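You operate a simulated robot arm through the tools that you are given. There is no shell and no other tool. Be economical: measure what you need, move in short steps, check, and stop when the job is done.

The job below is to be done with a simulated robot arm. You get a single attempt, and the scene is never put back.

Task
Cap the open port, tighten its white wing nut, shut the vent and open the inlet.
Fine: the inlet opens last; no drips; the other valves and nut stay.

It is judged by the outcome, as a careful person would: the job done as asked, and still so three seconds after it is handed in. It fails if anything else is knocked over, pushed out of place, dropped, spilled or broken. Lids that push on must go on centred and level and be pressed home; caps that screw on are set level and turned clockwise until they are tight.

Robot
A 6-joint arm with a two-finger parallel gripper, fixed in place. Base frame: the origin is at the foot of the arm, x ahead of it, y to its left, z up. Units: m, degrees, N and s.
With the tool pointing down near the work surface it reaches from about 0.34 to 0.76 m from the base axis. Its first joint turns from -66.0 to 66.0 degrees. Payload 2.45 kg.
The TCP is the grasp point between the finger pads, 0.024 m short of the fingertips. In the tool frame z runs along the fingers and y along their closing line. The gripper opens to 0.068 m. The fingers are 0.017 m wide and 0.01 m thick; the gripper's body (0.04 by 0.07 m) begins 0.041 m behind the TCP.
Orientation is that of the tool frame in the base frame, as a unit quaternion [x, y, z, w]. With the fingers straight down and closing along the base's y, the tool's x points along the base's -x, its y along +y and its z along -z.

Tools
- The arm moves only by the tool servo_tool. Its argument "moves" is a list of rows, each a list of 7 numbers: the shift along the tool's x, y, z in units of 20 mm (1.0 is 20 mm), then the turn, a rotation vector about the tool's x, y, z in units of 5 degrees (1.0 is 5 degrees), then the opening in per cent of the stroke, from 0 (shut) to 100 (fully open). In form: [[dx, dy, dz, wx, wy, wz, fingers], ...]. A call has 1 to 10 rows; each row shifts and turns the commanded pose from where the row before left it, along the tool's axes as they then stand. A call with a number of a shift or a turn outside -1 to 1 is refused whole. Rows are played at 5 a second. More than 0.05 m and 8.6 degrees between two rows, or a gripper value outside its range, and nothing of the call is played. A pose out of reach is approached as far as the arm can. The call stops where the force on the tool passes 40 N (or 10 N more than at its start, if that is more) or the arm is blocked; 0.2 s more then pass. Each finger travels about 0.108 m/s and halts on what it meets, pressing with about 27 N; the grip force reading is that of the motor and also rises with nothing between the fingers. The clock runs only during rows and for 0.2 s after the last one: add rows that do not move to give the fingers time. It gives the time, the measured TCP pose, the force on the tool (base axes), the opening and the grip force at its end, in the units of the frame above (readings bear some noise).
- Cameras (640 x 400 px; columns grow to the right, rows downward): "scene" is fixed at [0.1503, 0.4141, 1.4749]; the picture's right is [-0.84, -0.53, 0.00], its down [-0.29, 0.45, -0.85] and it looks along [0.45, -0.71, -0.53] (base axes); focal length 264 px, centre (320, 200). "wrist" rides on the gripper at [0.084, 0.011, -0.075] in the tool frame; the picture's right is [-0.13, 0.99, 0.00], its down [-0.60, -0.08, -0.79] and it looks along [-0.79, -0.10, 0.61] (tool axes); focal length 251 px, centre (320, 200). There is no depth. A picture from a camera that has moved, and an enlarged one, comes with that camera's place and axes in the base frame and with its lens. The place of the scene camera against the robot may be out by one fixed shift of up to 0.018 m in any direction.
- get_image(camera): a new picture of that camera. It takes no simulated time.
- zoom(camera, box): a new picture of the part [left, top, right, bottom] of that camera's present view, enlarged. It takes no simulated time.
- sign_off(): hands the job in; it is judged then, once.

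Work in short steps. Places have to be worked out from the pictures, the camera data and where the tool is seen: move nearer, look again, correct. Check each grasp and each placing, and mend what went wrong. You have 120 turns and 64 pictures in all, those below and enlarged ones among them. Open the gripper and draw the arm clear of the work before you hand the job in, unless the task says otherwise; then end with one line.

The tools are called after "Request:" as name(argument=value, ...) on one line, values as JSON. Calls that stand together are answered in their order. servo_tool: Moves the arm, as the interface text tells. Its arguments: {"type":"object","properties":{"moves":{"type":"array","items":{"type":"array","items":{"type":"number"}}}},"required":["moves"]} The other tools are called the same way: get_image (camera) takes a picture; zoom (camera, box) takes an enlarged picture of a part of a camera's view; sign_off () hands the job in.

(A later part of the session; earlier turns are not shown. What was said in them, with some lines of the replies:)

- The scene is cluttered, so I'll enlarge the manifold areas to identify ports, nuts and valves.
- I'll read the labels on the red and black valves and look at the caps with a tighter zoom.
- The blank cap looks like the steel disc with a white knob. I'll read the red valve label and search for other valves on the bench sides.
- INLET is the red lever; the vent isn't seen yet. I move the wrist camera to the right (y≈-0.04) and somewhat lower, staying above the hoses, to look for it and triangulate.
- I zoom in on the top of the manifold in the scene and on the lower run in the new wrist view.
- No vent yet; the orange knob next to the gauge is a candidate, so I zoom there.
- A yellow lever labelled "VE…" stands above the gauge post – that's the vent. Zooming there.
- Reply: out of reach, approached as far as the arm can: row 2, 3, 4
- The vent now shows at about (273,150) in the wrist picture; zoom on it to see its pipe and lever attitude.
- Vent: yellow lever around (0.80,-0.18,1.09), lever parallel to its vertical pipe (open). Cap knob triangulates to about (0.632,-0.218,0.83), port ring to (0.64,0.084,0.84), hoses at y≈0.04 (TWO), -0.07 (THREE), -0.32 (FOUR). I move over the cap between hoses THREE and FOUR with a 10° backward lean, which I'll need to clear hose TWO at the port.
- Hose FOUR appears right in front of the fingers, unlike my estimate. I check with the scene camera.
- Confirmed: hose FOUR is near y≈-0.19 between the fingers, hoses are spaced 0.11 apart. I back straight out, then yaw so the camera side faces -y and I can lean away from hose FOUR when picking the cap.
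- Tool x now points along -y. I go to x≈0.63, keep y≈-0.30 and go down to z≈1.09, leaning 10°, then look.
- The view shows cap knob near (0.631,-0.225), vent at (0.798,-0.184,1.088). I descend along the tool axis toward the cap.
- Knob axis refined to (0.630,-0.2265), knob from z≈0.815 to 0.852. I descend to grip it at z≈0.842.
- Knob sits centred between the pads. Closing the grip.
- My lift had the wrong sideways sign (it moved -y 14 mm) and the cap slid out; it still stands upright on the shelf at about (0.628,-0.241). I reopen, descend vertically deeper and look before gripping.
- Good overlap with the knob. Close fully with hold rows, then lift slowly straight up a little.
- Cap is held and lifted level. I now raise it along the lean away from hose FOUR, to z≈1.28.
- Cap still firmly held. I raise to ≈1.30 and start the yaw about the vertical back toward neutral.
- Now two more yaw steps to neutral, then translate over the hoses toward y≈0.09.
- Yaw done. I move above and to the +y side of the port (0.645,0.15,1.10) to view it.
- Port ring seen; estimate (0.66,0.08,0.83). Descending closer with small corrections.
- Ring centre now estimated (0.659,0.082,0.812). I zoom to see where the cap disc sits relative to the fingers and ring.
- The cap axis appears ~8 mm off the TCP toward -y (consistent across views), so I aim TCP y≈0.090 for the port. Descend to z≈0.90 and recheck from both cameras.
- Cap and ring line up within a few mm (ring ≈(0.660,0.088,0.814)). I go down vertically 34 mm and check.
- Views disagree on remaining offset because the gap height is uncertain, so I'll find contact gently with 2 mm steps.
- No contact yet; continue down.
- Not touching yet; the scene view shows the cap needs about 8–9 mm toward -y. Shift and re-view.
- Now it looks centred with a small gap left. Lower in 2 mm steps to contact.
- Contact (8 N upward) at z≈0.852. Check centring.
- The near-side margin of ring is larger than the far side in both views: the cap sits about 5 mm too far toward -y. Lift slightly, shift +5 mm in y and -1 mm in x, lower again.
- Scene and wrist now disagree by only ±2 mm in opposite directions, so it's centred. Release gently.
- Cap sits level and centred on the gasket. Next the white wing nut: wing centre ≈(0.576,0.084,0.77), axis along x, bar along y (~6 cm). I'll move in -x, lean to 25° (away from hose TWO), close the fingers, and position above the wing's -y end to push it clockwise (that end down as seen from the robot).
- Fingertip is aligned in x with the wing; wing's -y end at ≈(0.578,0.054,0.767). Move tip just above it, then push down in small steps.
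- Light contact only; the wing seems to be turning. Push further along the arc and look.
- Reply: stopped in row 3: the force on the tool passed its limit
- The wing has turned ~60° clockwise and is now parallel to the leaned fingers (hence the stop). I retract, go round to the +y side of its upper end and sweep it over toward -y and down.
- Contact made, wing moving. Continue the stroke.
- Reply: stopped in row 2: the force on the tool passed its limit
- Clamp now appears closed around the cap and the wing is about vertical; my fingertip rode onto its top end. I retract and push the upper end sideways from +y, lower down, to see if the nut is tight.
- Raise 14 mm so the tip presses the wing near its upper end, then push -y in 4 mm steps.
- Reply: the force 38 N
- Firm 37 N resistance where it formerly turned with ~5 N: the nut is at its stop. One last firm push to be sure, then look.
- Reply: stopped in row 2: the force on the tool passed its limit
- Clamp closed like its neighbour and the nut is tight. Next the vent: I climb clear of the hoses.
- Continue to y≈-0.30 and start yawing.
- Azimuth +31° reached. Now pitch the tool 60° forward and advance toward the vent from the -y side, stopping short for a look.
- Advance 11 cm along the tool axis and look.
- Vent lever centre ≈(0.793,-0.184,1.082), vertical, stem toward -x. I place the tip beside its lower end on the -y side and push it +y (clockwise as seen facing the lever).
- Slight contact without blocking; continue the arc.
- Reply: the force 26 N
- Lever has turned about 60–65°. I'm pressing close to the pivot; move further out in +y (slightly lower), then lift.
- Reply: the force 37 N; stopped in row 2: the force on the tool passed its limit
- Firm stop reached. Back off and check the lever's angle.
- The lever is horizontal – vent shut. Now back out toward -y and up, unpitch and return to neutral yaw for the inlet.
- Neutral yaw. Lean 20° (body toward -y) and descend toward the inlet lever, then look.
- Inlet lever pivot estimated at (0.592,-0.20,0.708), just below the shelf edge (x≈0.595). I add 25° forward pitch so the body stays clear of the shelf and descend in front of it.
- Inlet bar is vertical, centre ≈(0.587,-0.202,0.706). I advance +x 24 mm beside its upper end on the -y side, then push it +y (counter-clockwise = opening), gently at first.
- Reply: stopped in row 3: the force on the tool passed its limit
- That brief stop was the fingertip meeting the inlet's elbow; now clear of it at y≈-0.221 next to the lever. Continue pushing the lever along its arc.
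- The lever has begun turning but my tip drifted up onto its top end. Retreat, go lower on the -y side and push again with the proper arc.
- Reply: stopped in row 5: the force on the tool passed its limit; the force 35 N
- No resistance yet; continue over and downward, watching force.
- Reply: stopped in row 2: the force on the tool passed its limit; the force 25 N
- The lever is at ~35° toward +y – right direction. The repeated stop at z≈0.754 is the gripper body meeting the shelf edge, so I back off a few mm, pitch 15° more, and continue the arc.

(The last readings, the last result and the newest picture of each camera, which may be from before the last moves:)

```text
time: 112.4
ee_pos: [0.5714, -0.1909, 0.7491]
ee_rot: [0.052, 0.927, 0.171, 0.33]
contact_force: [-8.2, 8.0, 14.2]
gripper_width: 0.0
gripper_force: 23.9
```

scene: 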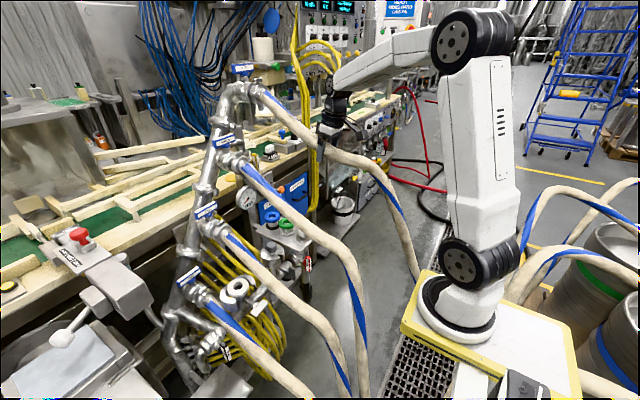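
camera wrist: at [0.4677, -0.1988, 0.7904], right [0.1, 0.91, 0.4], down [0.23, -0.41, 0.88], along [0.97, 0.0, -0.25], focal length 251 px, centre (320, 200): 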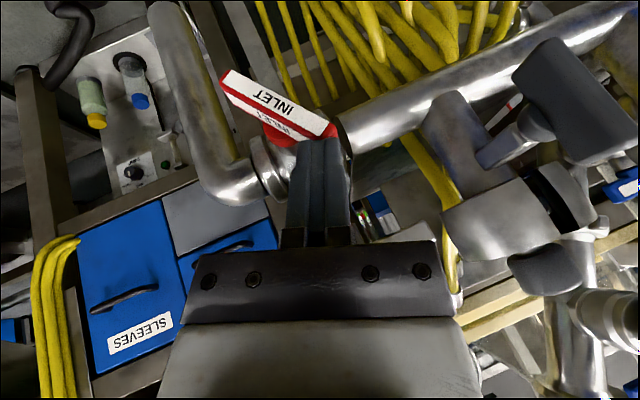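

Below the earlier block height now with moderate force; continue.

Request:
servo_tool(moves=[[0.18, 0.11, 0.21, 0, 0, 0, 0], [0.18, 0.11, 0.22, 0, 0, 0, 0]])

Request:
servo_tool(moves=[[0.17, 0.01, 0.2, 0, 0, 0, 0], [0.17, 0.01, 0.2, 0, 0, 0, 0]])

```text
time: 113.0
ee_pos: [0.572, -0.1849, 0.7398]
ee_rot: [0.054, 0.927, 0.167, 0.331]
contact_force: [-3.0, -1.3, -0.2]
gripper_width: 0.0004
gripper_force: 23.5
```

```text
time: 113.6
ee_pos: [0.5728, -0.1792, 0.7299]
ee_rot: [0.053, 0.927, 0.169, 0.331]
contact_force: [-1.9, 1.1, 1.5]
gripper_width: 0.0
gripper_force: 23.5
```

Tip near the horizontal-lever position. Press on until a firm stop is felt.

Request:
servo_tool(moves=[[0.12, -0.06, 0.15, 0, 0, 0, 0], [0.12, -0.06, 0.15, 0, 0, 0, 0]])

Request:
zoom(camera="wrist", box=[200, 20, 440, 170])

```text
time: 114.0
ee_pos: [0.5726, -0.1796, 0.7286]
ee_rot: [0.052, 0.926, 0.172, 0.333]
contact_force: [-14.8, 0.0, 17.8]
gripper_width: 0.0
gripper_force: 23.8
stopped in row 2: the force on the tool passed its limit (the readings are from after the stop); the commanded pose is now the measured one
```

```text
2.67 times, centred on (320, 95) of wrist
camera zoom: at [0.459, -0.1735, 0.7364], right [0.08, 0.9, 0.43], down [-0.03, -0.42, 0.9], along [1.0, -0.09, 0.0], focal length 670 px, centre (320, 480)
```

zoom: 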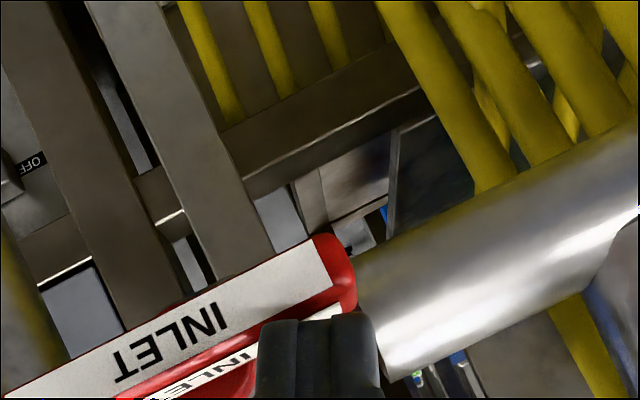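

The lever is now parallel to the pipe and at its stop: inlet open. Withdraw back and up toward -y.

Request:
servo_tool(moves=[[0.1, 0, -0.5, 0, 0, 0, 0], [0, 0, -0.8, 0, 0, 0, 0], [0, 0, -1, 0, 0, 0, 0], [0, -0.4, -1, 0, 0, 0, 0], [0, -0.8, -1, 0, 0, 0, 0], [0, -0.8, -1, 0, 0, 0, 0], [-0.3, -0.8, -1, 0, 1, 0, 0], [-0.3, -0.5, -1, 0, 1, 0, 0], [-0.3, 0, -1, 0, 1, 0, 0], [-0.3, 0, -1, 0, 1, 0, 0]])

Request:
servo_tool(moves=[[0, 0, -1, 0, 1, 0, 0], [0, 0, -1, 0, 1, 0, 0], [0, 0, -1, 0, 0, 0, 30], [0, 0, -1, 0, 0, 0, 60], [0, 0, -1, 0, 0, 0, 100], [0, 0, -1, 0, 0, 0, 100], [0, 0, -1, 0, 0, 0, 100], [0, 0, -1, 0, 0, 0, 100]])

Request:
get_image(camera="scene")

```text
time: 116.2
ee_pos: [0.4819, -0.3027, 0.8549]
ee_rot: [0.022, 0.97, 0.177, 0.166]
contact_force: [0.0, 0.5, 0.2]
gripper_width: 0.0002
gripper_force: 24.0
```

```text
time: 118.0
ee_pos: [0.4502, -0.3564, 1.002]
ee_rot: [0.006, 0.98, 0.179, 0.082]
contact_force: [0.1, 0.5, 0.8]
gripper_width: 0.0681
gripper_force: 0.1
```

```text
0 pictures are left
```

scene: 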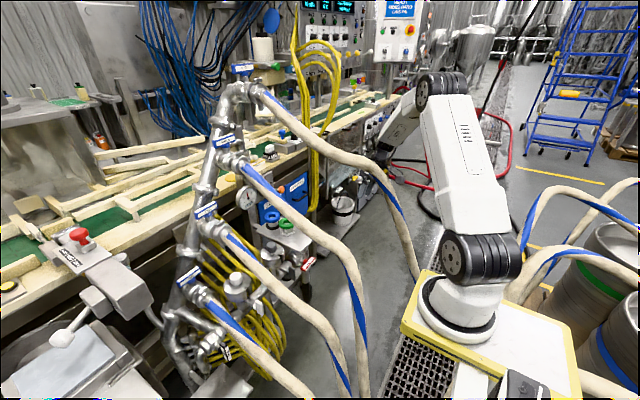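

The scene shows the capped port, the red inlet lever turned and everything else in place. I raise the arm a bit more and hand in.

Request:
servo_tool(moves=[[0, 0, -1, 0, 0, 0, 100], [0, 0, -1, 0, 0, 0, 100], [0, 0, -1, 0, 0, 0, 100], [0, 0, -1, 0, 0, 0, 100], [0, 0, -1, 0, 0, 0, 100], [0, 0, 0, 0, 0, 0, 100]])

Request:
sign_off()

```text
time: 119.5
ee_pos: [0.4361, -0.3914, 1.096]
ee_rot: [0.006, 0.981, 0.178, 0.081]
contact_force: [-0.6, -0.9, 0.0]
gripper_width: 0.0681
gripper_force: 0.2
```

```text
The job is handed in.
```

The open port is capped, its white wing nut is turned clockwise to a firm stop with the clamp closed, the vent is shut, and the inlet was opened last; the cap slipped once on the shelf, and the gripper bumped the inlet elbow and shelf edge (about 40 N) with no damage seen.
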